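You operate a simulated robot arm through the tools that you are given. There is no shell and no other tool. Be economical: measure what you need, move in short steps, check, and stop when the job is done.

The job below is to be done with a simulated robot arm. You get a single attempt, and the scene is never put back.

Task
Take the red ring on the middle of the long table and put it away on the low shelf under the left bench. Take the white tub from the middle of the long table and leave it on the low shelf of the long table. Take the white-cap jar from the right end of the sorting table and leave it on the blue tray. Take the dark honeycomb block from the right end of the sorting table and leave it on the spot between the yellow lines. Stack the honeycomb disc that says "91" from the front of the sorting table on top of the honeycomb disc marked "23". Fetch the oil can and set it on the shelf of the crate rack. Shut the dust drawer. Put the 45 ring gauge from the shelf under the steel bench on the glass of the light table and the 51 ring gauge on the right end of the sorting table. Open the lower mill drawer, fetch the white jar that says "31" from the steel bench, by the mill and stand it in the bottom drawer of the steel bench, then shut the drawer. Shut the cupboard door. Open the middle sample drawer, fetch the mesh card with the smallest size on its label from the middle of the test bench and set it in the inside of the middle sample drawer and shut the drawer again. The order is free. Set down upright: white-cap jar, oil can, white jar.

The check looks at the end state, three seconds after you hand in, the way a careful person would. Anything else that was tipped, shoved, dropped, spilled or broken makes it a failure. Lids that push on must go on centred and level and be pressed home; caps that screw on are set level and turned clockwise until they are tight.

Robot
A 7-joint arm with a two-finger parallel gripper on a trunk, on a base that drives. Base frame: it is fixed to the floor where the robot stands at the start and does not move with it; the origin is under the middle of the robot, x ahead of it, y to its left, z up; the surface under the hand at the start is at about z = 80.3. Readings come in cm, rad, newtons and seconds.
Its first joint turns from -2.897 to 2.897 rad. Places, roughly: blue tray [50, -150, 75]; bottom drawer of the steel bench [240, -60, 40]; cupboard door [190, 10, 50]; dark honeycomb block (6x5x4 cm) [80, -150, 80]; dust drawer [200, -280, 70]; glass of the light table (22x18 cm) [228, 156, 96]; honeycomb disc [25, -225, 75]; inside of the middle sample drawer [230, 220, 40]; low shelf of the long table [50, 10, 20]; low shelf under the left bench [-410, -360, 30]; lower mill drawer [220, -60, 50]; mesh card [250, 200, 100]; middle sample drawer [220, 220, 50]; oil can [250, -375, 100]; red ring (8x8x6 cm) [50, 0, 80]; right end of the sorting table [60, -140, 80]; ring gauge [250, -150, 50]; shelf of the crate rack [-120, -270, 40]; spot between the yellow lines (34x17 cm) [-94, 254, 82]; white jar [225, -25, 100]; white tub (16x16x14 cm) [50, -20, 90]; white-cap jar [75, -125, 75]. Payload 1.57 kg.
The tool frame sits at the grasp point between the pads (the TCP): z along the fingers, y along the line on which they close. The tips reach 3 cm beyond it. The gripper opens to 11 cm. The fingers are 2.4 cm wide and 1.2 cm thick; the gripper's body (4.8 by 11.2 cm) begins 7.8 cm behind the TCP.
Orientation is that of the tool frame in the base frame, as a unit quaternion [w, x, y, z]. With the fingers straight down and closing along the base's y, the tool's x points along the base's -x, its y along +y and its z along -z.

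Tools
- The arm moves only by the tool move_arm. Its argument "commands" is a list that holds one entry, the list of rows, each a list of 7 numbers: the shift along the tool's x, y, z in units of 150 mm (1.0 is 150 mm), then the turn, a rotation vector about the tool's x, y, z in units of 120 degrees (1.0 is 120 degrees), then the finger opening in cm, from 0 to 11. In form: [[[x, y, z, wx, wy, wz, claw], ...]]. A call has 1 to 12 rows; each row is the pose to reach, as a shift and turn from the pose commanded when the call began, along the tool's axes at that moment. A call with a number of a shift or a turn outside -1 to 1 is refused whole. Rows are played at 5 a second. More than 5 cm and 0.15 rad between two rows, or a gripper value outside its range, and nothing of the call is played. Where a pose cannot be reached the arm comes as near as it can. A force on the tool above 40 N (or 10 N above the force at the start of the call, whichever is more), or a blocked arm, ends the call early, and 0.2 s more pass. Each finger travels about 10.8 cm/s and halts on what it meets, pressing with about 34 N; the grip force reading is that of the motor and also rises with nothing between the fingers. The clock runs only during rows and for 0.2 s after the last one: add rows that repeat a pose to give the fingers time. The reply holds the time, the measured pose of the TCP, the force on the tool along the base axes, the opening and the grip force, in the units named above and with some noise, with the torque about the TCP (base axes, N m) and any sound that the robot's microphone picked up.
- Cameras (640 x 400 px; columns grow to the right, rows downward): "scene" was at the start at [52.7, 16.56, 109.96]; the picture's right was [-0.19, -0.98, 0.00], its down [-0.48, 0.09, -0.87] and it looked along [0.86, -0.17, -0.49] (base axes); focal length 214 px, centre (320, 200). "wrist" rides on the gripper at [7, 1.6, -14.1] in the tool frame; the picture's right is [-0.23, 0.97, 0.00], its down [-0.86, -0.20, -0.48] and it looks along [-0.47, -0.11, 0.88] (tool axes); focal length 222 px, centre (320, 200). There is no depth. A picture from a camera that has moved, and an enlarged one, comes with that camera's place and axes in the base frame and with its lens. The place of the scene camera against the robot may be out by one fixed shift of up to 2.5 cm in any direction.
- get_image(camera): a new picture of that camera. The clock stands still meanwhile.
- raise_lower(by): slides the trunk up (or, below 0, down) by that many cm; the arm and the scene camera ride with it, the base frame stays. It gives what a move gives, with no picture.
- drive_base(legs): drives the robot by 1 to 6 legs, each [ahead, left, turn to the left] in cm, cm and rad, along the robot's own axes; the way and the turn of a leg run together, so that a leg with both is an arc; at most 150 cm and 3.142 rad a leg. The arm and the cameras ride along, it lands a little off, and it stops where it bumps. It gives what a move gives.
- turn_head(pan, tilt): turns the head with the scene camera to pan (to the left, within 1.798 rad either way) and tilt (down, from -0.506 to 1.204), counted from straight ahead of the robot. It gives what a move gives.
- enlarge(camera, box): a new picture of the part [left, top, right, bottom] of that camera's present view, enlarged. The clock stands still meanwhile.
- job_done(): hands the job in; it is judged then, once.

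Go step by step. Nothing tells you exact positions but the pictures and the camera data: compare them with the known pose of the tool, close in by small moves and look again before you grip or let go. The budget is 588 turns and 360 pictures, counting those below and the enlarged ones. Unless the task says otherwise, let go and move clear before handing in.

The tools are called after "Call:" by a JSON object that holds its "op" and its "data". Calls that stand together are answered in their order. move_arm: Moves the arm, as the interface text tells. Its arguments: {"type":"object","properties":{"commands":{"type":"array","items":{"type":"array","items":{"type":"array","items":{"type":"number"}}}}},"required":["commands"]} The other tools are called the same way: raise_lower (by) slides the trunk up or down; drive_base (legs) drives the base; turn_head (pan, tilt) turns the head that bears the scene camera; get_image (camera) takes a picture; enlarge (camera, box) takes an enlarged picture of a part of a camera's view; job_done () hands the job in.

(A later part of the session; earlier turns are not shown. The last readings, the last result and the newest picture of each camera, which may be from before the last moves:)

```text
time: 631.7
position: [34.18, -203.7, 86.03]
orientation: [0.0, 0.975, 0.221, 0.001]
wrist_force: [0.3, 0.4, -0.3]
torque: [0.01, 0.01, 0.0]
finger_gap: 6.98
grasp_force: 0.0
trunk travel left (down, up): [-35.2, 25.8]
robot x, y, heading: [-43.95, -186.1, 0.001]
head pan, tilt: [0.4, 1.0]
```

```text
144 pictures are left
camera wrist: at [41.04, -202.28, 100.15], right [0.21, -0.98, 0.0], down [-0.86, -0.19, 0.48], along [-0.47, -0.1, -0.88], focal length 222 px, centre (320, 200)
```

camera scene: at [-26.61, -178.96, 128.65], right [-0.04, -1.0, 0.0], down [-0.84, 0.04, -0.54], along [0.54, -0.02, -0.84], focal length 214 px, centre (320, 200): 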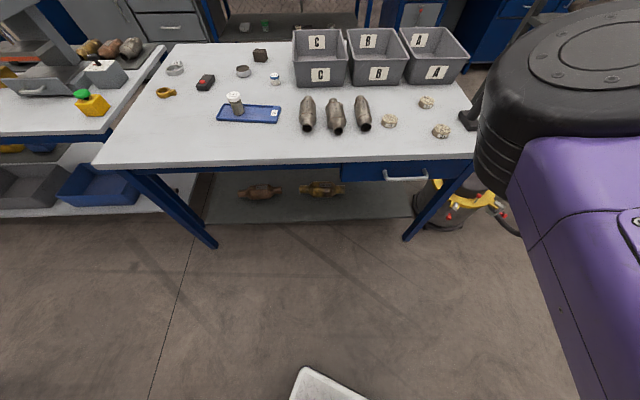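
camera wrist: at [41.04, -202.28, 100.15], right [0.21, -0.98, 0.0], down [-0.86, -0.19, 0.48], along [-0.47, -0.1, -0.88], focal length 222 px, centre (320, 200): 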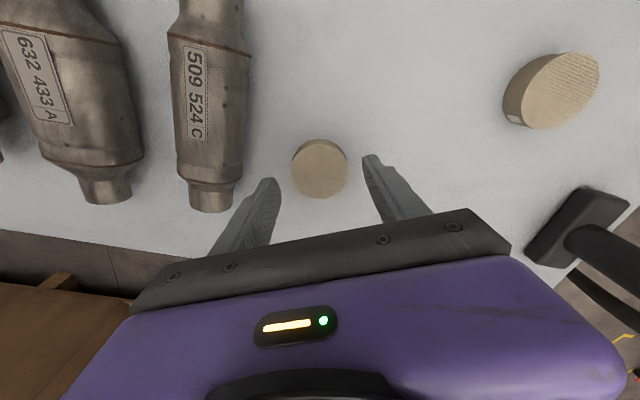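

Call:
{"op": "move_arm", "data": {"commands": [[[0, 0, 0.1, 0, 0, 0, 7], [0, 0, 0.175, 0, 0, 0, 7], [0, 0, 0.175, 0, 0, 0, 5], [0, 0, 0.175, 0, 0, 0, 3], [0, 0, 0.175, 0, 0, 0, 3]]]}}

Call:
{"op": "move_arm", "data": {"commands": [[[0, 0, -0.25, 0, 0, 0, 3], [0, 0, -0.5, 0, 0, 0, 3], [0, 0, -0.5, 0, 0, 0, 3]]]}}

Call:
{"op": "get_image", "data": {"camera": "wrist"}}

```text
time: 632.9
position: [34.13, -203.76, 83.58]
orientation: [-0.001, 0.976, 0.22, 0.001]
wrist_force: [0.2, -0.5, 1.0]
torque: [0.0, 0.03, 0.01]
finger_gap: 4.94
grasp_force: 34.1
trunk travel left (down, up): [-35.2, 25.8]
robot x, y, heading: [-44.26, -185.79, -0.005]
head pan, tilt: [0.4, 1.0]
```

```text
time: 633.7
position: [34.0, -203.57, 90.84]
orientation: [0.0, 0.976, 0.22, 0.001]
wrist_force: [-0.3, 0.2, -0.5]
torque: [0.01, -0.01, 0.03]
finger_gap: 4.94
grasp_force: 34.0
trunk travel left (down, up): [-35.2, 25.8]
robot x, y, heading: [-44.13, -185.62, 0.001]
head pan, tilt: [0.4, 1.0]
```

```text
143 pictures are left
camera wrist: at [40.89, -202.09, 104.89], right [0.21, -0.98, 0.0], down [-0.86, -0.19, 0.48], along [-0.47, -0.1, -0.88], focal length 222 px, centre (320, 200)
```

wrist: 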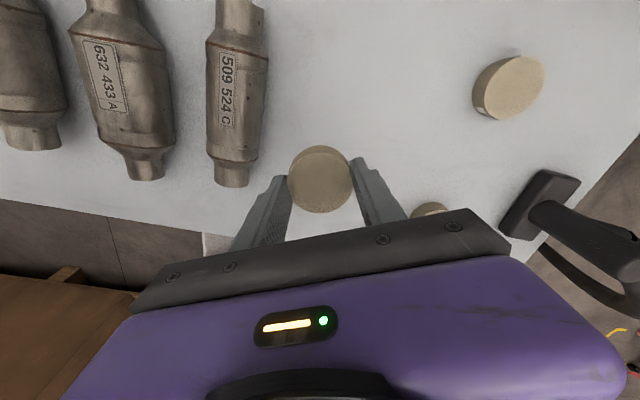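

Call:
{"op": "move_arm", "data": {"commands": [[[-0.1, 0.1, -0.15, 0, 0, 0, 3], [-0.25, 0.3, -0.2, 0, 0, 0, 3], [-0.4, 0.5, -0.2, 0, 0, 0, 3], [-0.55, 0.68, -0.2, 0, 0, 0, 3], [-0.55, 0.68, -0.2, 0, 0, 0, 3]]]}}

Call:
{"op": "get_image", "data": {"camera": "wrist"}}

```text
time: 634.9
position: [30.95, -216.37, 93.93]
orientation: [0.0, 0.976, 0.22, 0.0]
wrist_force: [-0.3, 0.3, -0.3]
torque: [-0.02, -0.02, -0.01]
finger_gap: 4.96
grasp_force: 33.8
trunk travel left (down, up): [-35.2, 25.8]
robot x, y, heading: [-44.08, -185.94, -0.004]
head pan, tilt: [0.4, 1.0]
```

```text
142 pictures are left
camera wrist: at [37.82, -214.86, 108.05], right [0.21, -0.98, 0.0], down [-0.86, -0.19, 0.48], along [-0.47, -0.1, -0.88], focal length 222 px, centre (320, 200)
```

wrist: 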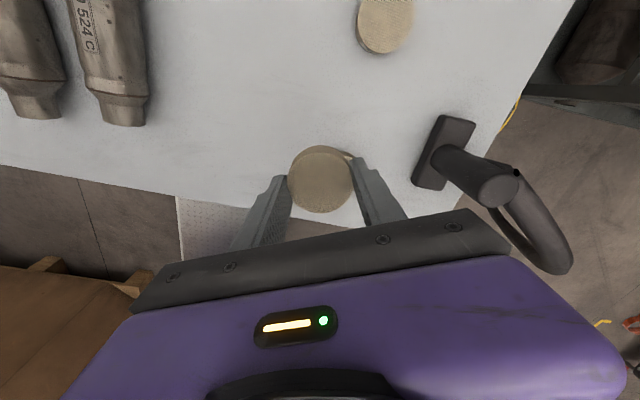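

Call:
{"op": "move_arm", "data": {"commands": [[[-0.1, -0.2, -0.15, 0, 0, 0, 3], [-0.2, -0.4, -0.3, 0, 0, 0, 3], [-0.3, -0.6, -0.4, 0, 0, 0, 3], [-0.33, -0.7, -0.4, 0, 0, 0, 3], [-0.33, -0.7, -0.4, 0, 0, 0, 3]]]}}

Call:
{"op": "get_image", "data": {"camera": "wrist"}}

```text
time: 636.1
position: [22.24, -209.23, 99.83]
orientation: [0.0, 0.976, 0.22, 0.001]
wrist_force: [0.0, -0.1, 0.0]
torque: [0.0, 0.0, -0.01]
finger_gap: 4.94
grasp_force: 33.8
trunk travel left (down, up): [-35.2, 25.8]
robot x, y, heading: [-44.28, -185.73, -0.002]
head pan, tilt: [0.4, 1.0]
```

```text
141 pictures are left
camera wrist: at [28.98, -207.72, 113.91], right [0.21, -0.98, 0.0], down [-0.86, -0.19, 0.48], along [-0.47, -0.1, -0.88], focal length 222 px, centre (320, 200)
```

wrist: 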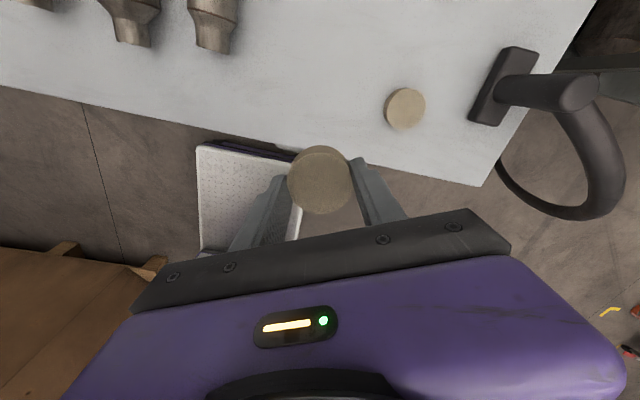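

Call:
{"op": "enlarge", "data": {"camera": "wrist", "box": [370, 80, 440, 140]}}

```text
6.67 times, centred on (405, 110) of wrist
camera zoom: at [28.98, -207.72, 113.91], right [0.21, -0.98, 0.0], down [-0.86, -0.19, 0.48], along [-0.47, -0.1, -0.88], focal length 1481 px, centre (-247, 800)
```

zoom: 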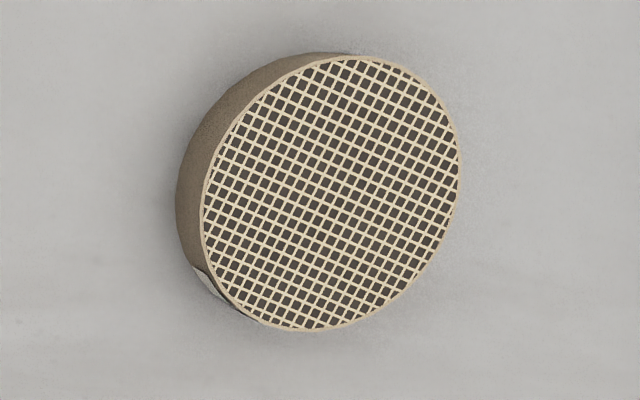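

Call:
{"op": "move_arm", "data": {"commands": [[[0.01, 0.2, 0, 0, 0, 0, 3], [0.02, 0.4, 0.1, 0, 0, 0, 3], [0.035, 0.6, 0.3, 0, 0, 0, 3], [0.046, 0.79, 0.5, 0, 0, 0, 3], [0.046, 0.79, 0.65, 0, 0, 0, 3], [0.046, 0.79, 0.65, 0, 0, 0, 3]]]}}

Call:
{"op": "get_image", "data": {"camera": "wrist"}}

Call:
{"op": "enlarge", "data": {"camera": "scene", "box": [340, 80, 540, 205]}}

```text
time: 637.5
position: [27.86, -219.36, 90.31]
orientation: [0.0, 0.975, 0.221, 0.0]
wrist_force: [-0.4, -0.5, 0.1]
torque: [0.02, -0.03, -0.04]
finger_gap: 4.97
grasp_force: 34.2
trunk travel left (down, up): [-35.2, 25.8]
robot x, y, heading: [-43.88, -185.7, -0.005]
head pan, tilt: [0.4, 1.0]
```

```text
139 pictures are left
camera wrist: at [34.72, -217.93, 104.42], right [0.21, -0.98, 0.0], down [-0.86, -0.19, 0.48], along [-0.47, -0.1, -0.88], focal length 222 px, centre (320, 200)
```

wrist: 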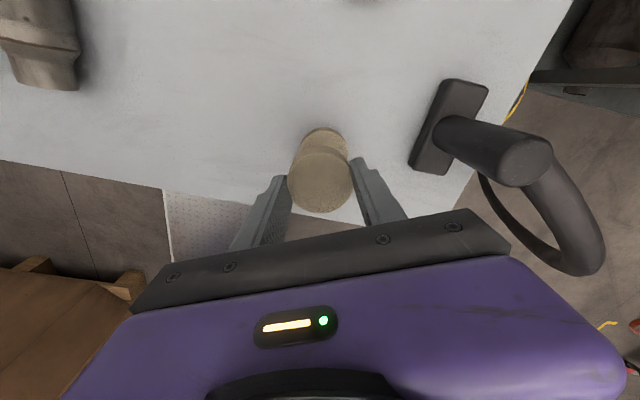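

```text
3.20 times, centred on (440, 142) of scene
camera zoom: at [6.1, -164.93, 128.66], right [0.39, -0.92, 0.0], down [-0.78, -0.33, -0.54], along [0.5, 0.21, -0.84], focal length 686 px, centre (-64, 384)
```

zoom: 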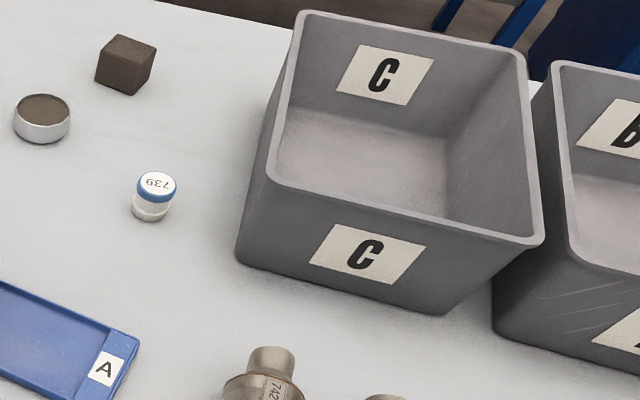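

Call:
{"op": "move_arm", "data": {"commands": [[[0, 0.012, 0.12, 0, 0, 0, 3], [0, 0.012, 0.22, 0, 0, 0, 3], [0, 0.012, 0.25, 0, 0, 0, 3], [0, 0.012, 0.28, 0, 0, 0, 3], [0, 0.012, 0.3, 0, 0, 0, 3], [0, 0.012, 0.32, 0, 0, 0, 3], [0, 0.012, 0.34, 0, 0, 0, 3], [0, 0.012, 0.36, 0, 0, 0, 3]]]}}

```text
time: 639.3
position: [28.1, -219.48, 84.98]
orientation: [0.001, 0.975, 0.22, 0.003]
wrist_force: [2.5, -1.0, 27.3]
torque: [-0.02, -0.04, 0.0]
finger_gap: 4.98
grasp_force: 33.9
trunk travel left (down, up): [-35.2, 25.8]
robot x, y, heading: [-43.85, -185.96, 0.003]
head pan, tilt: [0.4, 1.0]
```

Call:
{"op": "move_arm", "data": {"commands": [[[0, 0, -0.015, 0, 0, 0, 5.3], [0, 0, -0.015, 0, 0, 0, 6.2], [0, 0, -0.015, 0, 0, 0, 7], [0, 0, -0.15, 0, 0, 0, 7], [0, 0, -0.4, 0, 0, 0, 7], [-0.1, -0.2, -0.65, 0, 0, 0, 7], [-0.3, -0.4, -0.8, 0, 0, 0, 7]]]}}

Call:
{"op": "get_image", "data": {"camera": "wrist"}}

```text
refused: row 6 steps farther than a row can; nothing moved
```

```text
137 pictures are left
camera wrist: at [34.82, -218.12, 99.09], right [0.21, -0.98, 0.0], down [-0.86, -0.19, 0.47], along [-0.46, -0.1, -0.88], focal length 222 px, centre (320, 200)
```

wrist: 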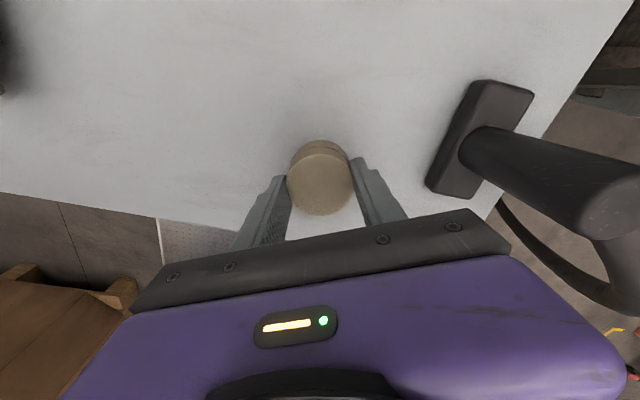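

Call:
{"op": "move_arm", "data": {"commands": [[[0, 0, -0.015, 0, 0, 0, 5.3], [0, 0, -0.015, 0, 0, 0, 6.2], [0, 0, -0.015, 0, 0, 0, 7], [0, 0, -0.15, 0, 0, 0, 7], [0, 0, -0.4, 0, 0, 0, 7], [-0.05, -0.15, -0.65, 0, 0, 0, 7], [-0.15, -0.35, -0.85, 0, 0, 0, 7]]]}}

Call:
{"op": "get_image", "data": {"camera": "wrist"}}

```text
time: 640.9
position: [23.84, -215.91, 97.52]
orientation: [-0.001, 0.975, 0.221, 0.001]
wrist_force: [0.3, -0.8, 0.1]
torque: [0.04, 0.03, -0.04]
finger_gap: 7.03
grasp_force: 0.1
trunk travel left (down, up): [-35.2, 25.8]
robot x, y, heading: [-44.15, -185.95, -0.005]
head pan, tilt: [0.4, 1.0]
```

```text
136 pictures are left
camera wrist: at [30.67, -214.36, 111.54], right [0.21, -0.98, 0.0], down [-0.86, -0.19, 0.48], along [-0.47, -0.1, -0.88], focal length 222 px, centre (320, 200)
```

wrist: 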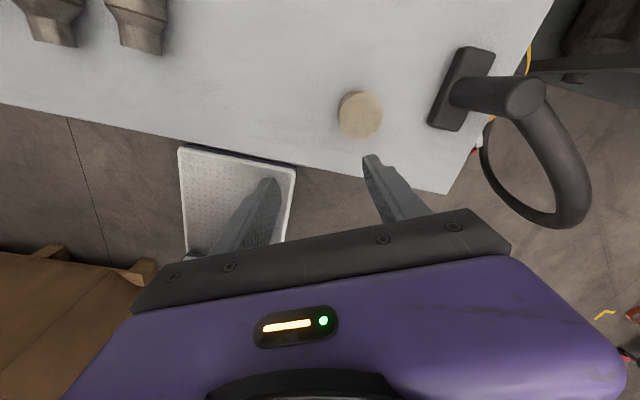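

91 sits squarely on 23. Next the red ring on the long table: drive north along the front side.

Call:
{"op": "raise_lower", "data": {"by": 15}}

Call:
{"op": "drive_base", "data": {"legs": [[0, 85, 0], [18, 0, 0], [0, 110, 0]]}}

Call:
{"op": "get_image", "data": {"camera": "wrist"}}

```text
time: 642.6
position: [23.82, -215.8, 112.45]
orientation: [0.0, 0.975, 0.22, 0.001]
wrist_force: [-0.2, 1.1, -0.2]
torque: [-0.02, 0.02, -0.01]
finger_gap: 6.99
grasp_force: 0.1
trunk travel left (down, up): [-50.2, 10.8]
robot x, y, heading: [-44.21, -186.04, -0.003]
head pan, tilt: [0.4, 1.0]
```

```text
time: 653.6
position: [42.78, -19.61, 112.54]
orientation: [0.0, 0.977, 0.214, 0.0]
wrist_force: [-0.2, -1.1, -0.9]
torque: [0.01, -0.02, 0.0]
finger_gap: 6.99
grasp_force: 0.1
trunk travel left (down, up): [-50.2, 10.8]
robot x, y, heading: [-24.77, 10.78, -0.017]
head pan, tilt: [0.4, 1.0]
```

```text
135 pictures are left
camera wrist: at [49.64, -18.29, 126.55], right [0.2, -0.98, 0.0], down [-0.86, -0.18, 0.48], along [-0.47, -0.1, -0.88], focal length 222 px, centre (320, 200)
```

wrist: 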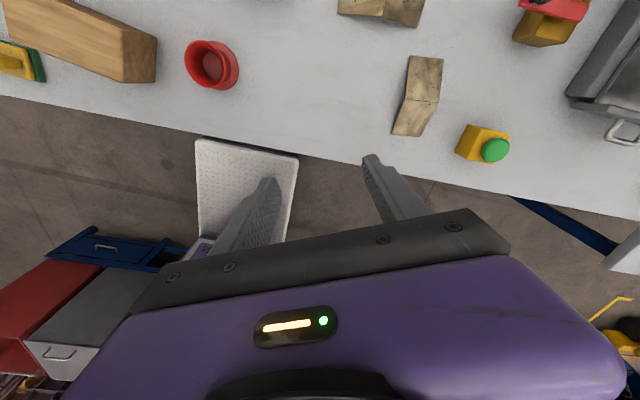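

Call:
{"op": "drive_base", "data": {"legs": [[0, 18, 0.017]]}}

Call:
{"op": "get_image", "data": {"camera": "wrist"}}

```text
time: 655.1
position: [43.36, -0.56, 112.54]
orientation: [0.001, 0.975, 0.221, 0.0]
wrist_force: [-0.5, -0.3, -0.7]
torque: [0.02, -0.01, 0.01]
finger_gap: 7.0
grasp_force: 0.0
trunk travel left (down, up): [-50.2, 10.8]
robot x, y, heading: [-24.98, 29.27, 0.004]
head pan, tilt: [0.4, 1.0]
```

```text
134 pictures are left
camera wrist: at [50.2, 0.96, 126.55], right [0.22, -0.98, 0.0], down [-0.86, -0.19, 0.48], along [-0.47, -0.1, -0.88], focal length 222 px, centre (320, 200)
```

wrist: 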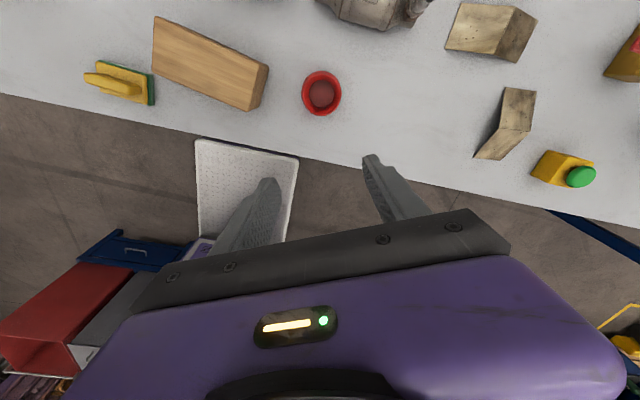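

Call:
{"op": "move_arm", "data": {"commands": [[[0.11, 0.03, 0.22, 0, 0, 0, 10], [0.22, 0.06, 0.45, 0, 0, 0, 10], [0.337, 0.086, 0.7, 0, 0, 0, 10], [0.337, 0.086, 1, 0, 0, 0, 10], [0.337, 0.086, 1, 0, 0, 0, 10]]]}}

Call:
{"op": "get_image", "data": {"camera": "wrist"}}

```text
time: 656.3
position: [48.28, 0.71, 97.31]
orientation: [0.0, 0.975, 0.222, 0.001]
wrist_force: [-0.3, 0.4, -0.7]
torque: [-0.03, 0.01, -0.01]
finger_gap: 10.01
grasp_force: 0.0
trunk travel left (down, up): [-50.2, 10.8]
robot x, y, heading: [-24.65, 29.21, 0.007]
head pan, tilt: [0.4, 1.0]
```

```text
133 pictures are left
camera wrist: at [55.23, 2.16, 111.42], right [0.22, -0.98, 0.0], down [-0.86, -0.19, 0.48], along [-0.47, -0.1, -0.88], focal length 222 px, centre (320, 200)
```

wrist: 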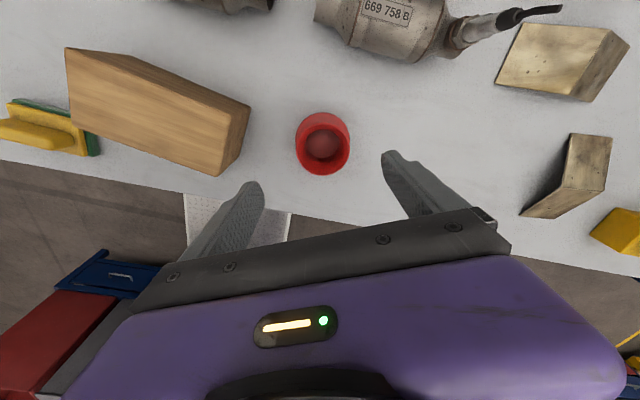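

Call:
{"op": "move_arm", "data": {"commands": [[[0.02, 0.01, 0.25, 0, 0, 0, 9], [0.03, 0.01, 0.5, 0, 0, 0, 9], [0.03, 0.01, 0.78, 0, 0, 0, 9], [0.03, 0.01, 0.78, 0, 0, 0, 9]]]}}

Call:
{"op": "get_image", "data": {"camera": "wrist"}}

```text
time: 657.3
position: [48.97, 0.56, 85.43]
orientation: [0.0, 0.975, 0.222, 0.001]
wrist_force: [0.4, 0.0, 0.3]
torque: [-0.01, -0.01, 0.01]
finger_gap: 9.0
grasp_force: 0.0
trunk travel left (down, up): [-50.2, 10.8]
robot x, y, heading: [-24.7, 29.24, 0.001]
head pan, tilt: [0.4, 1.0]
```

```text
132 pictures are left
camera wrist: at [55.87, 2.03, 99.6], right [0.22, -0.98, 0.0], down [-0.86, -0.19, 0.48], along [-0.47, -0.1, -0.88], focal length 222 px, centre (320, 200)
```

wrist: 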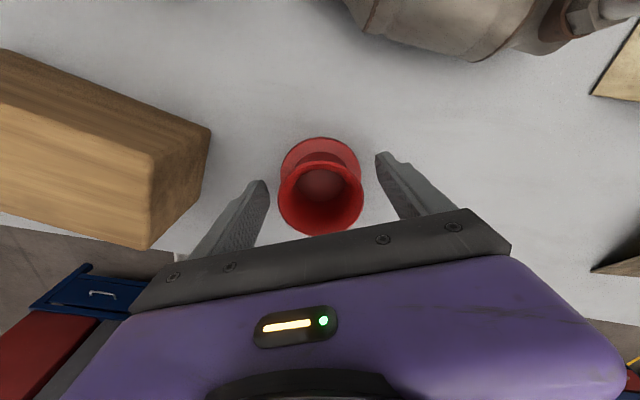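

Ring is centred. Close and lift.

Call:
{"op": "move_arm", "data": {"commands": [[[0, 0, 0, 0, 0, 0, 7], [0, 0, 0, 0, 0, 0, 5], [0, 0, 0, 0, 0, 0, 3], [0, 0, 0, 0, 0, 0, 2], [0, 0, 0, 0, 0, 0, 2]]]}}

Call:
{"op": "move_arm", "data": {"commands": [[[0, 0, -0.25, 0, 0, 0, 2], [0, 0, -0.5, 0, 0, 0, 2], [0, 0, -0.75, 0, 0, 0, 2], [0, 0, -1, 0, 0, 0, 2]]]}}

Call:
{"op": "get_image", "data": {"camera": "wrist"}}

```text
time: 658.5
position: [48.97, 0.55, 85.59]
orientation: [0.0, 0.975, 0.222, 0.001]
wrist_force: [0.0, -0.8, -0.5]
torque: [0.05, -0.01, -0.01]
finger_gap: 6.34
grasp_force: 33.6
trunk travel left (down, up): [-50.2, 10.8]
robot x, y, heading: [-24.48, 29.34, -0.005]
head pan, tilt: [0.4, 1.0]
```

```text
time: 659.5
position: [48.76, 0.71, 100.81]
orientation: [-0.001, 0.975, 0.221, 0.001]
wrist_force: [-0.5, 0.0, -3.3]
torque: [0.02, -0.03, 0.01]
finger_gap: 6.37
grasp_force: 34.2
trunk travel left (down, up): [-50.2, 10.8]
robot x, y, heading: [-24.6, 29.06, -0.002]
head pan, tilt: [0.4, 1.0]
```

```text
131 pictures are left
camera wrist: at [55.69, 2.29, 114.82], right [0.22, -0.98, 0.0], down [-0.86, -0.19, 0.48], along [-0.47, -0.1, -0.88], focal length 222 px, centre (320, 200)
```

wrist: 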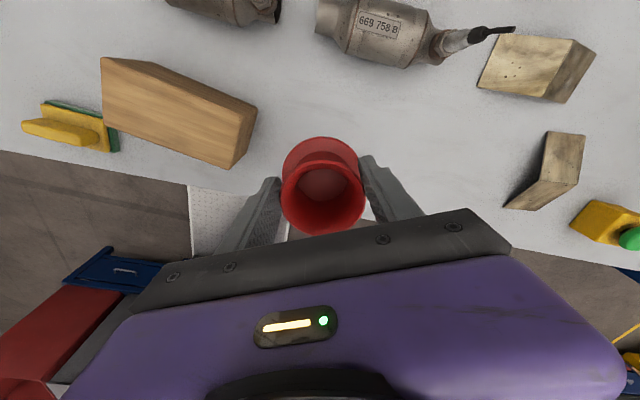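

I'll set the ring back down and regrip it with a 45° hand so it can go level onto the low shelf.

Call:
{"op": "move_arm", "data": {"commands": [[[0, 0, 0.25, 0, 0, 0, 2], [0, 0, 0.5, 0, 0, 0, 2], [0, 0, 0.75, 0, 0, 0, 2], [0, 0, 0.95, 0, 0, 0, 2], [0, 0, 1, 0, 0, 0, 2], [0, 0, 1, 0, 0, 0, 2]]]}}

Call:
{"op": "move_arm", "data": {"commands": [[[0, 0, 0, 0, 0, 0, 7.5], [0, 0, 0, 0, 0, 0, 9], [0, 0, 0, 0, 0, 0, 9], [0, 0, -0.3, 0, 0, 0, 9], [0, 0, -0.6, 0, 0, 0, 9], [0, 0, -0.8, 0, 0, 0, 9]]]}}

Call:
{"op": "move_arm", "data": {"commands": [[[0, 0, 0, 0, 0.0625, 0, 9], [0, 0, 0, 0, 0.125, 0, 9], [0, 0, 0, 0, 0.1875, 0, 9], [0, 0, 0, 0, 0.25, 0, 9], [0, 0, 0, 0, 0.3125, 0, 9], [0, 0, 0, 0, 0.375, 0, 9], [0, 0, 0, 0, 0.375, 0, 9]]]}}

Call:
{"op": "get_image", "data": {"camera": "wrist"}}

```text
time: 660.9
position: [49.09, 0.58, 85.78]
orientation: [-0.001, 0.975, 0.222, 0.001]
wrist_force: [-0.1, 0.4, -2.8]
torque: [-0.02, 0.0, 0.0]
finger_gap: 6.34
grasp_force: 33.7
trunk travel left (down, up): [-50.2, 10.8]
robot x, y, heading: [-24.97, 29.31, -0.001]
head pan, tilt: [0.4, 1.0]
```

```text
time: 662.3
position: [49.11, 0.62, 97.8]
orientation: [-0.001, 0.975, 0.222, 0.001]
wrist_force: [-0.2, -0.4, -0.8]
torque: [0.01, -0.02, 0.02]
finger_gap: 8.98
grasp_force: 0.0
trunk travel left (down, up): [-50.2, 10.8]
robot x, y, heading: [-24.94, 29.13, -0.001]
head pan, tilt: [0.4, 1.0]
```

```text
time: 663.9
position: [48.95, 0.64, 97.73]
orientation: [-0.085, 0.9, 0.204, 0.375]
wrist_force: [-0.3, -0.8, -1.1]
torque: [-0.01, -0.01, -0.03]
finger_gap: 8.98
grasp_force: 0.0
trunk travel left (down, up): [-50.2, 10.8]
robot x, y, heading: [-24.58, 29.27, 0.004]
head pan, tilt: [0.4, 1.0]
```

```text
130 pictures are left
camera wrist: at [44.92, -3.15, 112.63], right [0.28, -0.95, -0.16], down [-0.94, -0.23, -0.27], along [0.22, 0.23, -0.95], focal length 222 px, centre (320, 200)
```

wrist: 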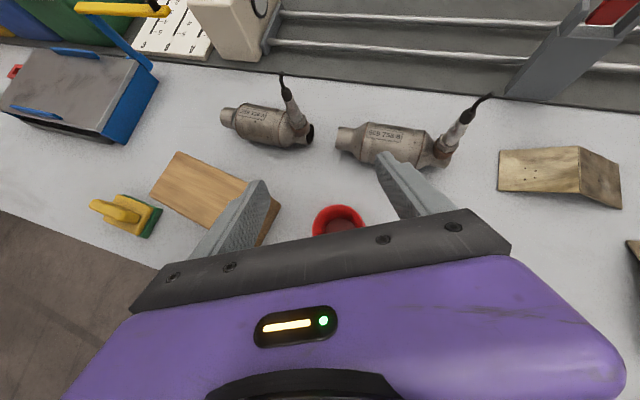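

Call:
{"op": "move_arm", "data": {"commands": [[[-0.2, 0, 0.2, 0, 0, 0, 9], [-0.4, 0, 0.4, 0, 0, 0, 9], [-0.62, 0, 0.6, 0, 0, 0, 9], [-0.62, 0, 0.6, 0, 0, 0, 9]]]}}

Call:
{"op": "get_image", "data": {"camera": "wrist"}}

```text
time: 664.9
position: [48.91, 0.53, 84.63]
orientation: [-0.085, 0.901, 0.204, 0.374]
wrist_force: [-0.1, 0.5, 0.3]
torque: [0.0, 0.02, 0.04]
finger_gap: 9.01
grasp_force: 0.1
trunk travel left (down, up): [-50.2, 10.8]
robot x, y, heading: [-24.81, 28.82, 0.002]
head pan, tilt: [0.4, 1.0]
```

```text
129 pictures are left
camera wrist: at [44.75, -3.27, 99.6], right [0.28, -0.95, -0.16], down [-0.94, -0.23, -0.27], along [0.22, 0.23, -0.95], focal length 222 px, centre (320, 200)
```

wrist: 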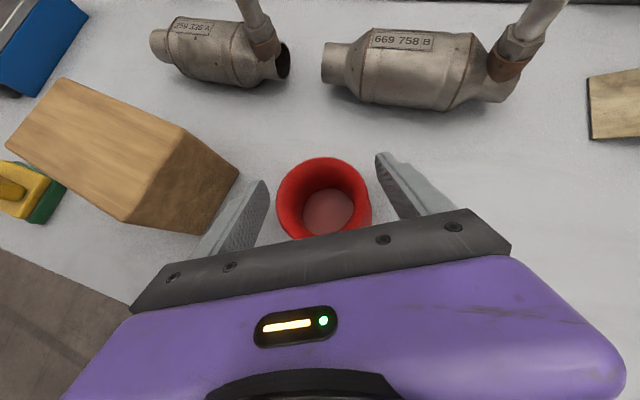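

Call:
{"op": "move_arm", "data": {"commands": [[[0, 0, 0, 0, 0, 0, 7], [0, 0, 0, 0, 0, 0, 5], [0, 0, 0, 0, 0, 0, 3], [0, 0, 0, 0, 0, 0, 2], [0, 0, 0, 0, 0, 0, 2]]]}}

Call:
{"op": "move_arm", "data": {"commands": [[[0.2, 0, -0.2, 0, 0, 0, 2], [0.4, 0, -0.4, 0, 0, 0, 2], [0.6, 0, -0.6, 0, 0, 0, 2], [0.8, 0, -0.8, 0, 0, 0, 2], [0.8, 0, -0.8, 0, 0, 0, 2]]]}}

Call:
{"op": "get_image", "data": {"camera": "wrist"}}

```text
time: 666.1
position: [48.72, 0.41, 84.78]
orientation: [-0.085, 0.901, 0.204, 0.374]
wrist_force: [0.7, 0.5, 1.0]
torque: [0.01, -0.08, 0.01]
finger_gap: 6.38
grasp_force: 34.3
trunk travel left (down, up): [-50.2, 10.8]
robot x, y, heading: [-24.46, 29.31, 0.003]
head pan, tilt: [0.4, 1.0]
```

```text
time: 667.3
position: [48.6, 0.53, 101.93]
orientation: [-0.086, 0.901, 0.205, 0.374]
wrist_force: [0.0, 0.2, -3.4]
torque: [-0.01, 0.0, -0.02]
finger_gap: 6.37
grasp_force: 34.0
trunk travel left (down, up): [-50.2, 10.8]
robot x, y, heading: [-25.2, 29.01, -0.002]
head pan, tilt: [0.4, 1.0]
```

```text
128 pictures are left
camera wrist: at [44.7, -3.23, 116.83], right [0.28, -0.95, -0.16], down [-0.94, -0.23, -0.27], along [0.22, 0.23, -0.95], focal length 222 px, centre (320, 200)
```

wrist: 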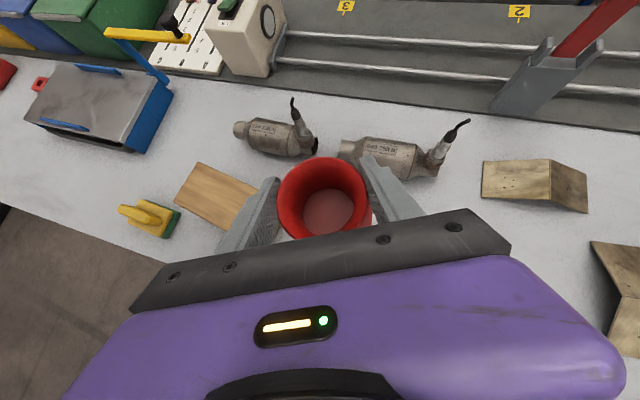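

Ring is held level. I'll bring the arm more central and drive toward the left bench, via the gap north of the small table.

Call:
{"op": "drive_base", "data": {"legs": [[0, -130, 0], [-20, 0, 0], [0, -100, 0]]}}

Call:
{"op": "raise_lower", "data": {"by": 8}}

Call:
{"op": "drive_base", "data": {"legs": [[-6, 0, 0], [0, 0, 3.1]]}}

Call:
{"op": "turn_head", "data": {"pan": 0, "tilt": 0.5}}

Call:
{"op": "get_image", "data": {"camera": "scene"}}

```text
time: 679.8
position: [26.39, -230.26, 102.01]
orientation: [-0.082, 0.902, 0.195, 0.375]
wrist_force: [-0.1, -0.3, -2.7]
torque: [-0.01, -0.02, 0.01]
finger_gap: 6.37
grasp_force: 33.9
trunk travel left (down, up): [-50.2, 10.8]
robot x, y, heading: [-46.48, -199.84, -0.016]
head pan, tilt: [0.4, 1.0]
```

```text
time: 680.9
position: [26.5, -230.27, 109.97]
orientation: [-0.082, 0.903, 0.195, 0.374]
wrist_force: [-0.3, 0.7, -3.4]
torque: [0.01, 0.01, 0.03]
finger_gap: 6.39
grasp_force: 33.2
trunk travel left (down, up): [-58.2, 2.8]
robot x, y, heading: [-46.25, -200.16, -0.022]
head pan, tilt: [0.4, 1.0]
```

```text
time: 689.1
position: [-122.67, -164.21, 109.84]
orientation: [-0.377, -0.161, 0.91, -0.067]
wrist_force: [1.7, 0.3, -3.5]
torque: [0.0, 0.01, 0.0]
finger_gap: 6.37
grasp_force: 34.0
trunk travel left (down, up): [-58.2, 2.8]
robot x, y, heading: [-52.48, -199.81, 3.046]
head pan, tilt: [0.4, 1.0]
```

```text
time: 690.0
position: [-122.65, -164.22, 110.01]
orientation: [-0.378, -0.161, 0.909, -0.068]
wrist_force: [0.5, -0.2, -3.4]
torque: [0.0, -0.01, -0.01]
finger_gap: 6.36
grasp_force: 33.8
trunk travel left (down, up): [-58.2, 2.8]
robot x, y, heading: [-52.3, -199.82, 3.044]
head pan, tilt: [0.0, 0.499]
```

```text
127 pictures are left
camera scene: at [-104.81, -216.62, 155.75], right [0.09, 1.0, 0.0], down [0.48, -0.05, -0.88], along [-0.87, 0.08, -0.48], focal length 214 px, centre (320, 200)
```

scene: 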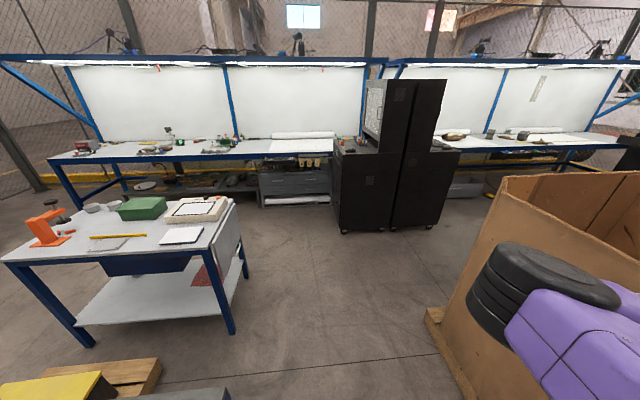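

The bench's low shelf is recessed; best reached from the south side. Driving around the pallet.

Call:
{"op": "raise_lower", "data": {"by": 2.5}}

Call:
{"op": "drive_base", "data": {"legs": [[-6, 0, 0.095], [0, 92, 0], [-26, 0, 0]]}}

```text
time: 690.7
position: [-122.7, -164.24, 112.36]
orientation: [-0.377, -0.161, 0.909, -0.068]
wrist_force: [0.1, -1.3, -3.6]
torque: [-0.02, 0.01, 0.01]
finger_gap: 6.36
grasp_force: 34.2
trunk travel left (down, up): [-60.7, 0.3]
robot x, y, heading: [-52.51, -200.09, 3.047]
head pan, tilt: [0.0, 0.499]
```

```text
time: 697.6
position: [-93.7, -263.9, 112.41]
orientation: [-0.374, -0.204, 0.901, -0.085]
wrist_force: [0.5, 0.4, -3.6]
torque: [-0.01, 0.0, 0.0]
finger_gap: 6.34
grasp_force: 33.7
trunk travel left (down, up): [-60.7, 0.3]
robot x, y, heading: [-20.38, -293.09, 3.137]
head pan, tilt: [0.0, 0.499]
```

Call:
{"op": "drive_base", "data": {"legs": [[0, 145, 0], [140, 0, 0], [110, 0, 0]]}}

Call:
{"op": "turn_head", "data": {"pan": -0.3, "tilt": 0.6}}

Call:
{"op": "get_image", "data": {"camera": "scene"}}

```text
time: 716.4
position: [-341.9, -395.74, 112.46]
orientation: [-0.375, -0.192, 0.904, -0.081]
wrist_force: [0.5, -0.3, -2.9]
torque: [-0.01, 0.01, 0.02]
finger_gap: 6.28
grasp_force: 33.9
trunk travel left (down, up): [-60.7, 0.3]
robot x, y, heading: [-269.01, -426.64, 3.107]
head pan, tilt: [0.0, 0.499]
```

```text
time: 717.2
position: [-341.84, -395.72, 112.46]
orientation: [-0.376, -0.189, 0.904, -0.079]
wrist_force: [0.1, 0.7, -4.1]
torque: [-0.02, 0.01, 0.03]
finger_gap: 6.29
grasp_force: 33.8
trunk travel left (down, up): [-60.7, 0.3]
robot x, y, heading: [-269.6, -426.5, 3.114]
head pan, tilt: [-0.3, 0.6]
```

```text
126 pictures are left
camera scene: at [-319.94, -444.35, 157.36], right [0.32, 0.95, 0.0], down [0.53, -0.18, -0.83], along [-0.78, 0.27, -0.56], focal length 214 px, centre (320, 200)
```

scene: 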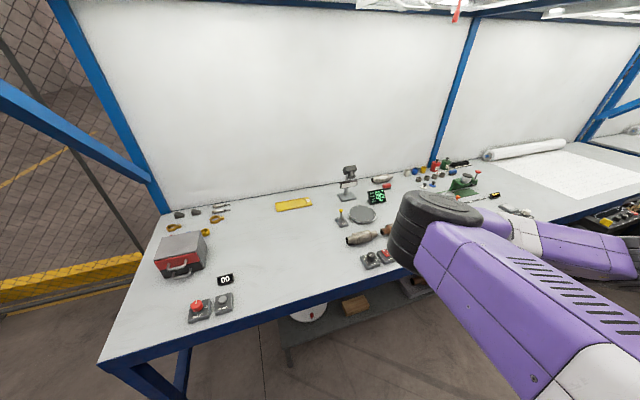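

Call:
{"op": "drive_base", "data": {"legs": [[-36, 0, 0.03]]}}

Call:
{"op": "raise_lower", "data": {"by": -40}}

Call:
{"op": "raise_lower", "data": {"by": -20}}

Call:
{"op": "turn_head", "data": {"pan": -0.3, "tilt": 0.4}}

Call:
{"op": "get_image", "data": {"camera": "scene"}}

```text
time: 719.6
position: [-306.62, -398.83, 112.46]
orientation: [-0.373, -0.208, 0.9, -0.087]
wrist_force: [-0.1, -0.9, -2.8]
torque: [-0.02, 0.03, 0.0]
finger_gap: 6.27
grasp_force: 33.8
trunk travel left (down, up): [-60.7, 0.3]
robot x, y, heading: [-232.92, -426.94, -3.128]
head pan, tilt: [-0.3, 0.6]
```

```text
time: 723.4
position: [-306.51, -398.87, 72.37]
orientation: [-0.373, -0.208, 0.9, -0.086]
wrist_force: [-0.4, 0.3, -4.3]
torque: [-0.03, 0.04, 0.01]
finger_gap: 6.25
grasp_force: 34.7
trunk travel left (down, up): [-20.7, 40.3]
robot x, y, heading: [-232.93, -427.16, -3.136]
head pan, tilt: [-0.3, 0.6]
```

```text
time: 725.6
position: [-306.44, -398.88, 52.45]
orientation: [-0.373, -0.208, 0.9, -0.087]
wrist_force: [-0.1, -0.5, -2.9]
torque: [-0.01, 0.0, 0.0]
finger_gap: 6.25
grasp_force: 34.5
trunk travel left (down, up): [-0.7, 60.3]
robot x, y, heading: [-233.16, -426.85, -3.13]
head pan, tilt: [-0.3, 0.6]
```

```text
time: 726.3
position: [-306.54, -399.03, 52.37]
orientation: [-0.373, -0.208, 0.9, -0.087]
wrist_force: [-0.4, 0.4, -3.2]
torque: [0.05, 0.02, 0.01]
finger_gap: 6.26
grasp_force: 33.8
trunk travel left (down, up): [-0.7, 60.3]
robot x, y, heading: [-233.01, -426.94, -3.132]
head pan, tilt: [-0.3, 0.4]
```

```text
125 pictures are left
camera scene: at [-283.22, -446.53, 99.17], right [0.29, 0.96, 0.0], down [0.37, -0.11, -0.92], along [-0.88, 0.26, -0.39], focal length 214 px, centre (320, 200)
```

scene: 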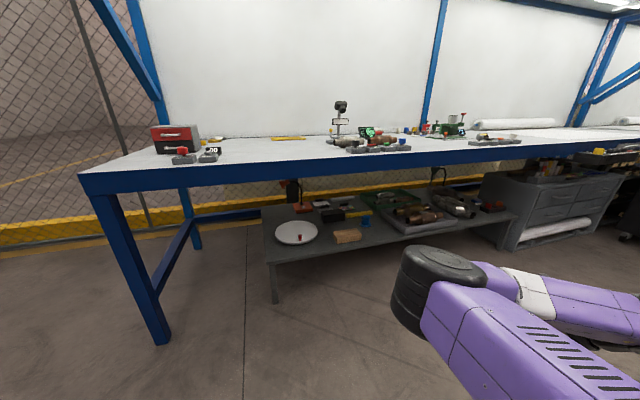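

Call:
{"op": "enlarge", "data": {"camera": "scene", "box": [250, 170, 530, 310]}}

```text
2.29 times, centred on (390, 240) of scene
camera zoom: at [-283.22, -446.53, 99.17], right [0.29, 0.96, 0.0], down [0.37, -0.11, -0.92], along [-0.88, 0.26, -0.39], focal length 490 px, centre (160, 109)
```

zoom: 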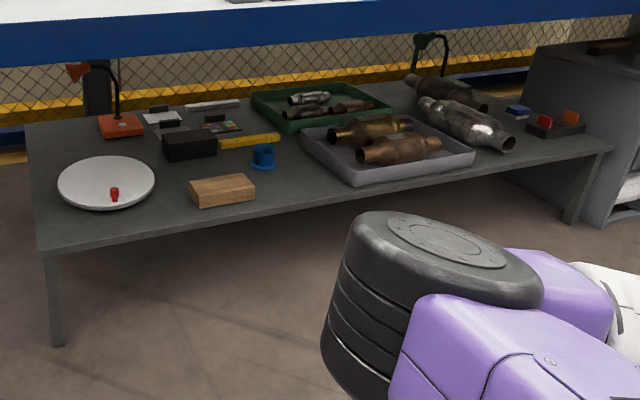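

Free spot on the low shelf at about (-378,-382) between the wood block and the converter tray; shelf top z≈35.5. Approach low.

Call:
{"op": "move_arm", "data": {"commands": [[[-0.12, 0, 0.12, 0, 0, 0, 2], [-0.236, 0, 0.235, 0, 0, 0, 2], [-0.236, 0, 0.235, 0, 0, 0, 2]]]}}

Call:
{"op": "drive_base", "data": {"legs": [[0, -17, 0], [38, 0, 0]]}}

Call:
{"op": "get_image", "data": {"camera": "wrist"}}

```text
time: 727.1
position: [-306.39, -398.89, 47.64]
orientation: [-0.374, -0.208, 0.9, -0.087]
wrist_force: [0.4, 0.4, -3.3]
torque: [0.02, -0.02, 0.04]
finger_gap: 6.27
grasp_force: 34.5
trunk travel left (down, up): [-0.7, 60.3]
robot x, y, heading: [-232.91, -427.17, -3.134]
head pan, tilt: [-0.3, 0.4]
```

```text
time: 730.6
position: [-345.13, -382.08, 47.69]
orientation: [-0.373, -0.208, 0.9, -0.087]
wrist_force: [-0.4, -0.6, -3.5]
torque: [0.0, -0.02, -0.01]
finger_gap: 6.26
grasp_force: 33.8
trunk travel left (down, up): [-0.7, 60.3]
robot x, y, heading: [-271.61, -409.92, -3.134]
head pan, tilt: [-0.3, 0.4]
```

```text
123 pictures are left
camera wrist: at [-341.4, -378.4, 62.48], right [-0.28, 0.94, -0.16], down [0.93, 0.24, -0.27], along [-0.21, -0.23, -0.95], focal length 222 px, centre (320, 200)
```

wrist: 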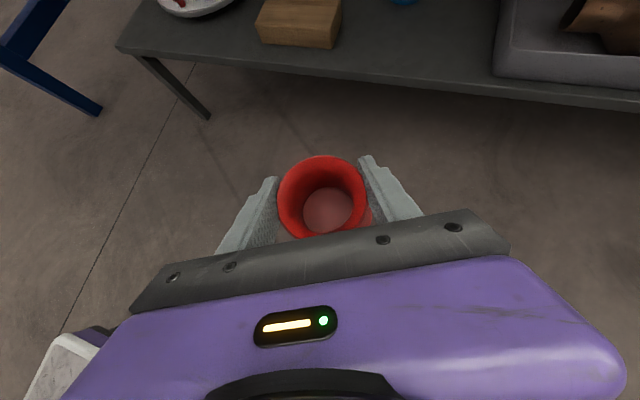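

Call:
{"op": "drive_base", "data": {"legs": [[10, 0, 0]]}}

Call:
{"op": "get_image", "data": {"camera": "wrist"}}

```text
time: 731.7
position: [-355.14, -382.19, 47.59]
orientation: [-0.373, -0.21, 0.899, -0.088]
wrist_force: [-0.7, 0.3, -4.3]
torque: [-0.01, 0.01, -0.01]
finger_gap: 6.26
grasp_force: 34.0
trunk travel left (down, up): [-0.7, 60.3]
robot x, y, heading: [-281.87, -410.45, -3.128]
head pan, tilt: [-0.3, 0.4]
```

```text
122 pictures are left
camera wrist: at [-351.47, -378.56, 62.48], right [-0.29, 0.94, -0.16], down [0.93, 0.24, -0.27], along [-0.21, -0.23, -0.95], focal length 222 px, centre (320, 200)
```

wrist: 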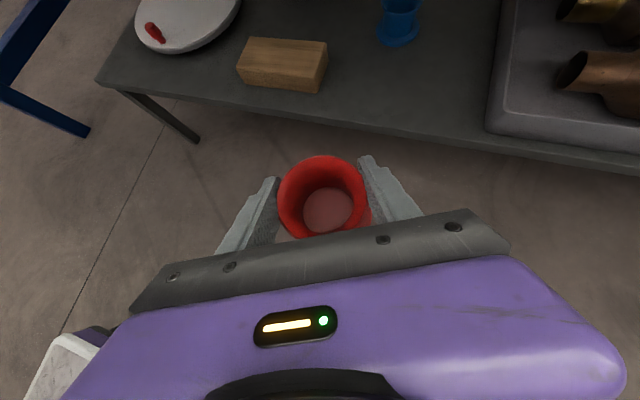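

Call:
{"op": "drive_base", "data": {"legs": [[22, -3, -0.01]]}}

Call:
{"op": "get_image", "data": {"camera": "wrist"}}

```text
time: 733.0
position: [-365.86, -380.43, 47.38]
orientation: [-0.37, -0.21, 0.901, -0.09]
wrist_force: [-0.4, 0.0, -3.9]
torque: [0.0, 0.06, -0.03]
finger_gap: 6.26
grasp_force: 34.1
trunk travel left (down, up): [-0.7, 60.3]
robot x, y, heading: [-292.91, -408.4, -3.133]
head pan, tilt: [-0.3, 0.4]
stopped in leg 1: the robot was blocked; the commanded pose is now the measured one
```

```text
121 pictures are left
camera wrist: at [-362.32, -376.71, 62.29], right [-0.29, 0.94, -0.17], down [0.94, 0.24, -0.26], along [-0.21, -0.23, -0.95], focal length 222 px, centre (320, 200)
```

wrist: 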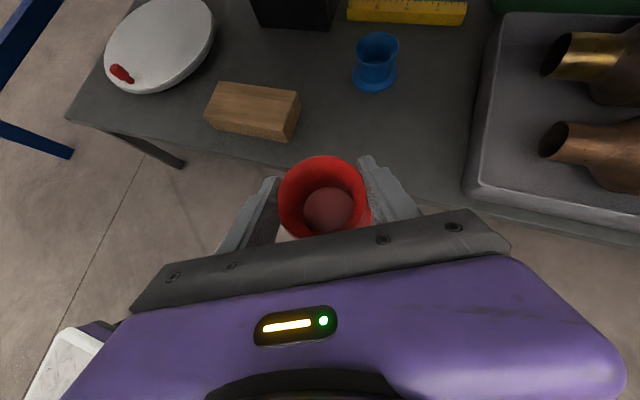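

Call:
{"op": "move_arm", "data": {"commands": [[[0.12, 0.11, 0.115, 0, 0, 0, 2], [0.24, 0.22, 0.23, 0, 0, 0, 2], [0.36, 0.33, 0.345, 0, 0, 0, 2], [0.468, 0.44, 0.459, 0, 0, 0, 2], [0.468, 0.44, 0.459, 0, 0, 0, 2]]]}}

Call:
{"op": "get_image", "data": {"camera": "wrist"}}

```text
time: 734.2
position: [-377.95, -378.91, 46.34]
orientation: [-0.363, -0.209, 0.903, -0.091]
wrist_force: [0.0, 0.4, -3.5]
torque: [0.02, -0.01, 0.0]
finger_gap: 6.26
grasp_force: 34.7
trunk travel left (down, up): [-0.7, 60.3]
robot x, y, heading: [-293.15, -408.82, -3.135]
head pan, tilt: [-0.3, 0.4]
```

```text
120 pictures are left
camera wrist: at [-374.51, -375.16, 61.28], right [-0.28, 0.94, -0.17], down [0.94, 0.24, -0.25], along [-0.19, -0.23, -0.95], focal length 222 px, centre (320, 200)
```

wrist: 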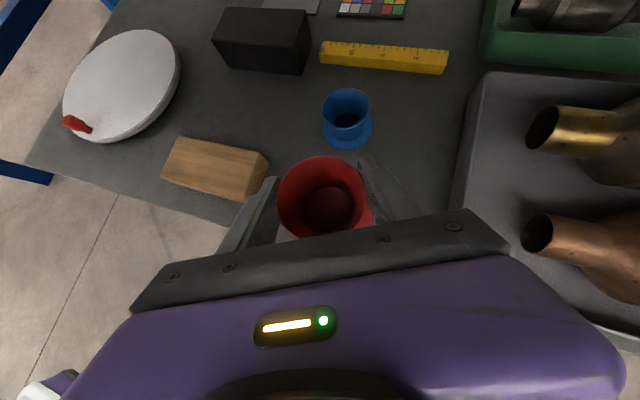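

Call:
{"op": "move_arm", "data": {"commands": [[[-0.05, 0.04, 0.12, 0, 0, 0, 2], [-0.15, 0.045, 0.24, 0, 0, 0, 2], [-0.25, 0.045, 0.36, 0, 0, 0, 2], [-0.32, 0.045, 0.44, 0, 0, 0, 2], [-0.32, 0.045, 0.44, 0, 0, 0, 2]]]}}

Call:
{"op": "move_arm", "data": {"commands": [[[-0.02, 0, 0.02, 0, 0, 0, 2], [-0.04, 0, 0.04, 0, 0, 0, 2], [-0.06, 0, 0.06, 0, 0, 0, 2], [-0.08, 0, 0.08, 0, 0, 0, 2], [-0.1, 0, 0.1, 0, 0, 0, 2], [-0.12, 0, 0.12, 0, 0, 0, 2], [-0.14, 0, 0.14, 0, 0, 0, 2], [-0.16, 0, 0.16, 0, 0, 0, 2]]]}}

```text
time: 735.4
position: [-379.08, -378.91, 38.48]
orientation: [-0.364, -0.208, 0.903, -0.091]
wrist_force: [-0.7, 0.8, -4.0]
torque: [0.0, -0.01, -0.01]
finger_gap: 6.26
grasp_force: 34.4
trunk travel left (down, up): [-0.7, 60.3]
robot x, y, heading: [-292.95, -408.55, -3.136]
head pan, tilt: [-0.3, 0.4]
```

```text
time: 737.2
position: [-379.01, -378.87, 35.01]
orientation: [-0.365, -0.208, 0.903, -0.092]
wrist_force: [0.2, 1.0, -2.7]
torque: [-0.01, -0.01, -0.01]
finger_gap: 6.25
grasp_force: 34.4
trunk travel left (down, up): [-0.7, 60.3]
robot x, y, heading: [-293.17, -408.33, -3.134]
head pan, tilt: [-0.3, 0.4]
```

Call:
{"op": "move_arm", "data": {"commands": [[[-0.02, 0, 0.02, 0, 0, 0, 2], [-0.04, 0, 0.04, 0, 0, 0, 2], [-0.06, 0, 0.06, 0, 0, 0, 2], [-0.08, 0, 0.08, 0, 0, 0, 2], [-0.1, 0, 0.1, 0, 0, 0, 2], [-0.12, 0, 0.12, 0, 0, 0, 2], [-0.14, 0, 0.14, 0, 0, 0, 2], [-0.16, 0, 0.16, 0, 0, 0, 2], [-0.18, 0, 0.18, 0, 0, 0, 2]]]}}

Call:
{"op": "get_image", "data": {"camera": "wrist"}}

```text
time: 738.2
position: [-379.28, -378.87, 34.01]
orientation: [-0.368, -0.209, 0.901, -0.09]
wrist_force: [4.0, -1.0, 13.6]
torque: [-0.16, -0.71, 0.01]
finger_gap: 6.24
grasp_force: 33.7
trunk travel left (down, up): [-0.7, 60.3]
robot x, y, heading: [-293.51, -408.42, -3.136]
head pan, tilt: [-0.3, 0.4]
stopped in row 4: the force on the tool passed its limit at 47 N (the readings are from after the stop); the commanded pose is now the measured one
```

```text
119 pictures are left
camera wrist: at [-375.7, -375.08, 48.89], right [-0.29, 0.94, -0.17], down [0.94, 0.24, -0.26], along [-0.2, -0.23, -0.95], focal length 222 px, centre (320, 200)
```

wrist: 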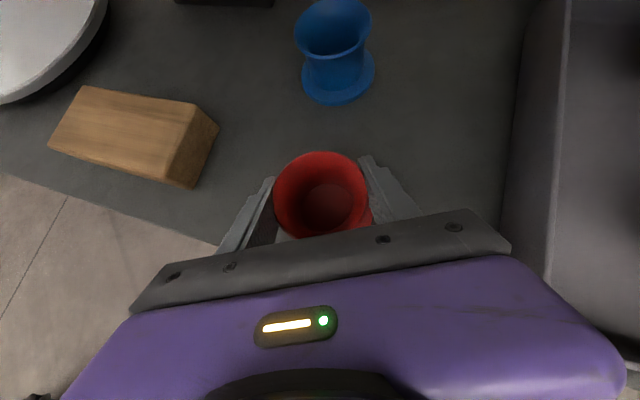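

Call:
{"op": "move_arm", "data": {"commands": [[[0, 0, -0.01, 0, 0, 0, 7], [0, 0, -0.01, 0, 0, 0, 8.5], [0, 0, -0.01, 0, 0, 0, 9], [0.05, 0, -0.25, 0, 0, 0, 9], [0.1, 0, -0.5, 0, 0, 0, 9], [0.15, 0, -0.75, 0, 0, 0, 9], [0.2, 0, -0.99, 0, 0, 0, 9]]]}}

Call:
{"op": "get_image", "data": {"camera": "wrist"}}

```text
time: 739.8
position: [-371.65, -375.23, 46.62]
orientation: [-0.367, -0.209, 0.902, -0.091]
wrist_force: [0.1, 0.6, -1.0]
torque: [-0.04, 0.08, -0.01]
finger_gap: 9.01
grasp_force: 0.2
trunk travel left (down, up): [-0.7, 60.3]
robot x, y, heading: [-293.25, -408.56, -3.138]
head pan, tilt: [-0.3, 0.4]
```

```text
118 pictures are left
camera wrist: at [-368.23, -371.45, 61.52], right [-0.29, 0.94, -0.17], down [0.94, 0.24, -0.25], along [-0.2, -0.23, -0.95], focal length 222 px, centre (320, 200)
```

wrist: 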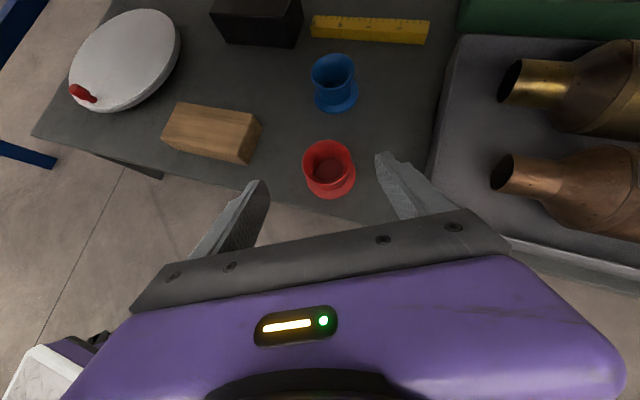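

Red ring stands on the low shelf. Back out and restore a normal tool-down posture for the last item.

Call:
{"op": "drive_base", "data": {"legs": [[-48, 0, 0]]}}

Call:
{"op": "raise_lower", "data": {"by": 38}}

Call:
{"op": "move_arm", "data": {"commands": [[[0.2, 0, -0.2, 0, 0, 0, 8], [0.4, 0, -0.4, 0, 0, 0, 8], [0.6, 0, -0.6, 0, 0, 0, 8], [0.8, 0, -0.8, 0, 0, 0, 8], [0.99, 0, -0.99, 0, 0, 0, 8], [0.99, 0, -0.99, 0, 0, 0, 8]]]}}

```text
time: 742.6
position: [-323.97, -374.23, 46.55]
orientation: [-0.367, -0.203, 0.904, -0.088]
wrist_force: [-0.7, -0.4, 0.4]
torque: [0.0, -0.01, 0.0]
finger_gap: 9.0
grasp_force: 0.0
trunk travel left (down, up): [-0.7, 60.3]
robot x, y, heading: [-246.12, -408.85, 3.135]
head pan, tilt: [-0.3, 0.4]
```

```text
time: 746.3
position: [-323.91, -374.29, 84.62]
orientation: [-0.368, -0.203, 0.903, -0.089]
wrist_force: [0.0, -0.3, 0.3]
torque: [0.0, 0.02, -0.01]
finger_gap: 9.0
grasp_force: 0.0
trunk travel left (down, up): [-38.7, 22.3]
robot x, y, heading: [-245.81, -408.67, 3.133]
head pan, tilt: [-0.3, 0.4]
```

```text
time: 747.7
position: [-324.27, -374.03, 105.36]
orientation: [-0.367, -0.203, 0.903, -0.089]
wrist_force: [0.8, -0.6, 0.1]
torque: [0.03, -0.03, 0.04]
finger_gap: 8.03
grasp_force: 0.0
trunk travel left (down, up): [-38.7, 22.3]
robot x, y, heading: [-245.89, -408.65, 3.135]
head pan, tilt: [-0.3, 0.4]
```

Call:
{"op": "move_arm", "data": {"commands": [[[0, 0, 0, 0, -0.062, 0, 8], [0, 0, 0, 0, -0.124, 0, 8], [0, 0, 0, 0, -0.186, 0, 8], [0, 0, 0, 0, -0.248, 0, 8], [0, 0, 0, 0, -0.31, 0, 8], [0, 0, 0, 0, -0.371, 0, 8], [0, 0, 0, 0, -0.371, 0, 8]]]}}

Call:
{"op": "drive_base", "data": {"legs": [[0, 32, 0], [-145, 0, 0], [-130, 0, 0]]}}

```text
time: 749.3
position: [-324.35, -374.06, 105.68]
orientation: [0.002, -0.222, 0.975, -0.004]
wrist_force: [0.0, 0.0, 0.4]
torque: [0.02, 0.01, -0.03]
finger_gap: 8.0
grasp_force: 0.0
trunk travel left (down, up): [-38.7, 22.3]
robot x, y, heading: [-246.09, -408.63, 3.136]
head pan, tilt: [-0.3, 0.4]
```

```text
time: 764.4
position: [-47.48, -408.33, 105.52]
orientation: [0.002, -0.22, 0.975, -0.004]
wrist_force: [0.3, 0.6, 0.6]
torque: [0.0, -0.02, -0.03]
finger_gap: 8.0
grasp_force: 0.2
trunk travel left (down, up): [-38.7, 22.3]
robot x, y, heading: [31.27, -442.67, 3.129]
head pan, tilt: [-0.3, 0.4]
```

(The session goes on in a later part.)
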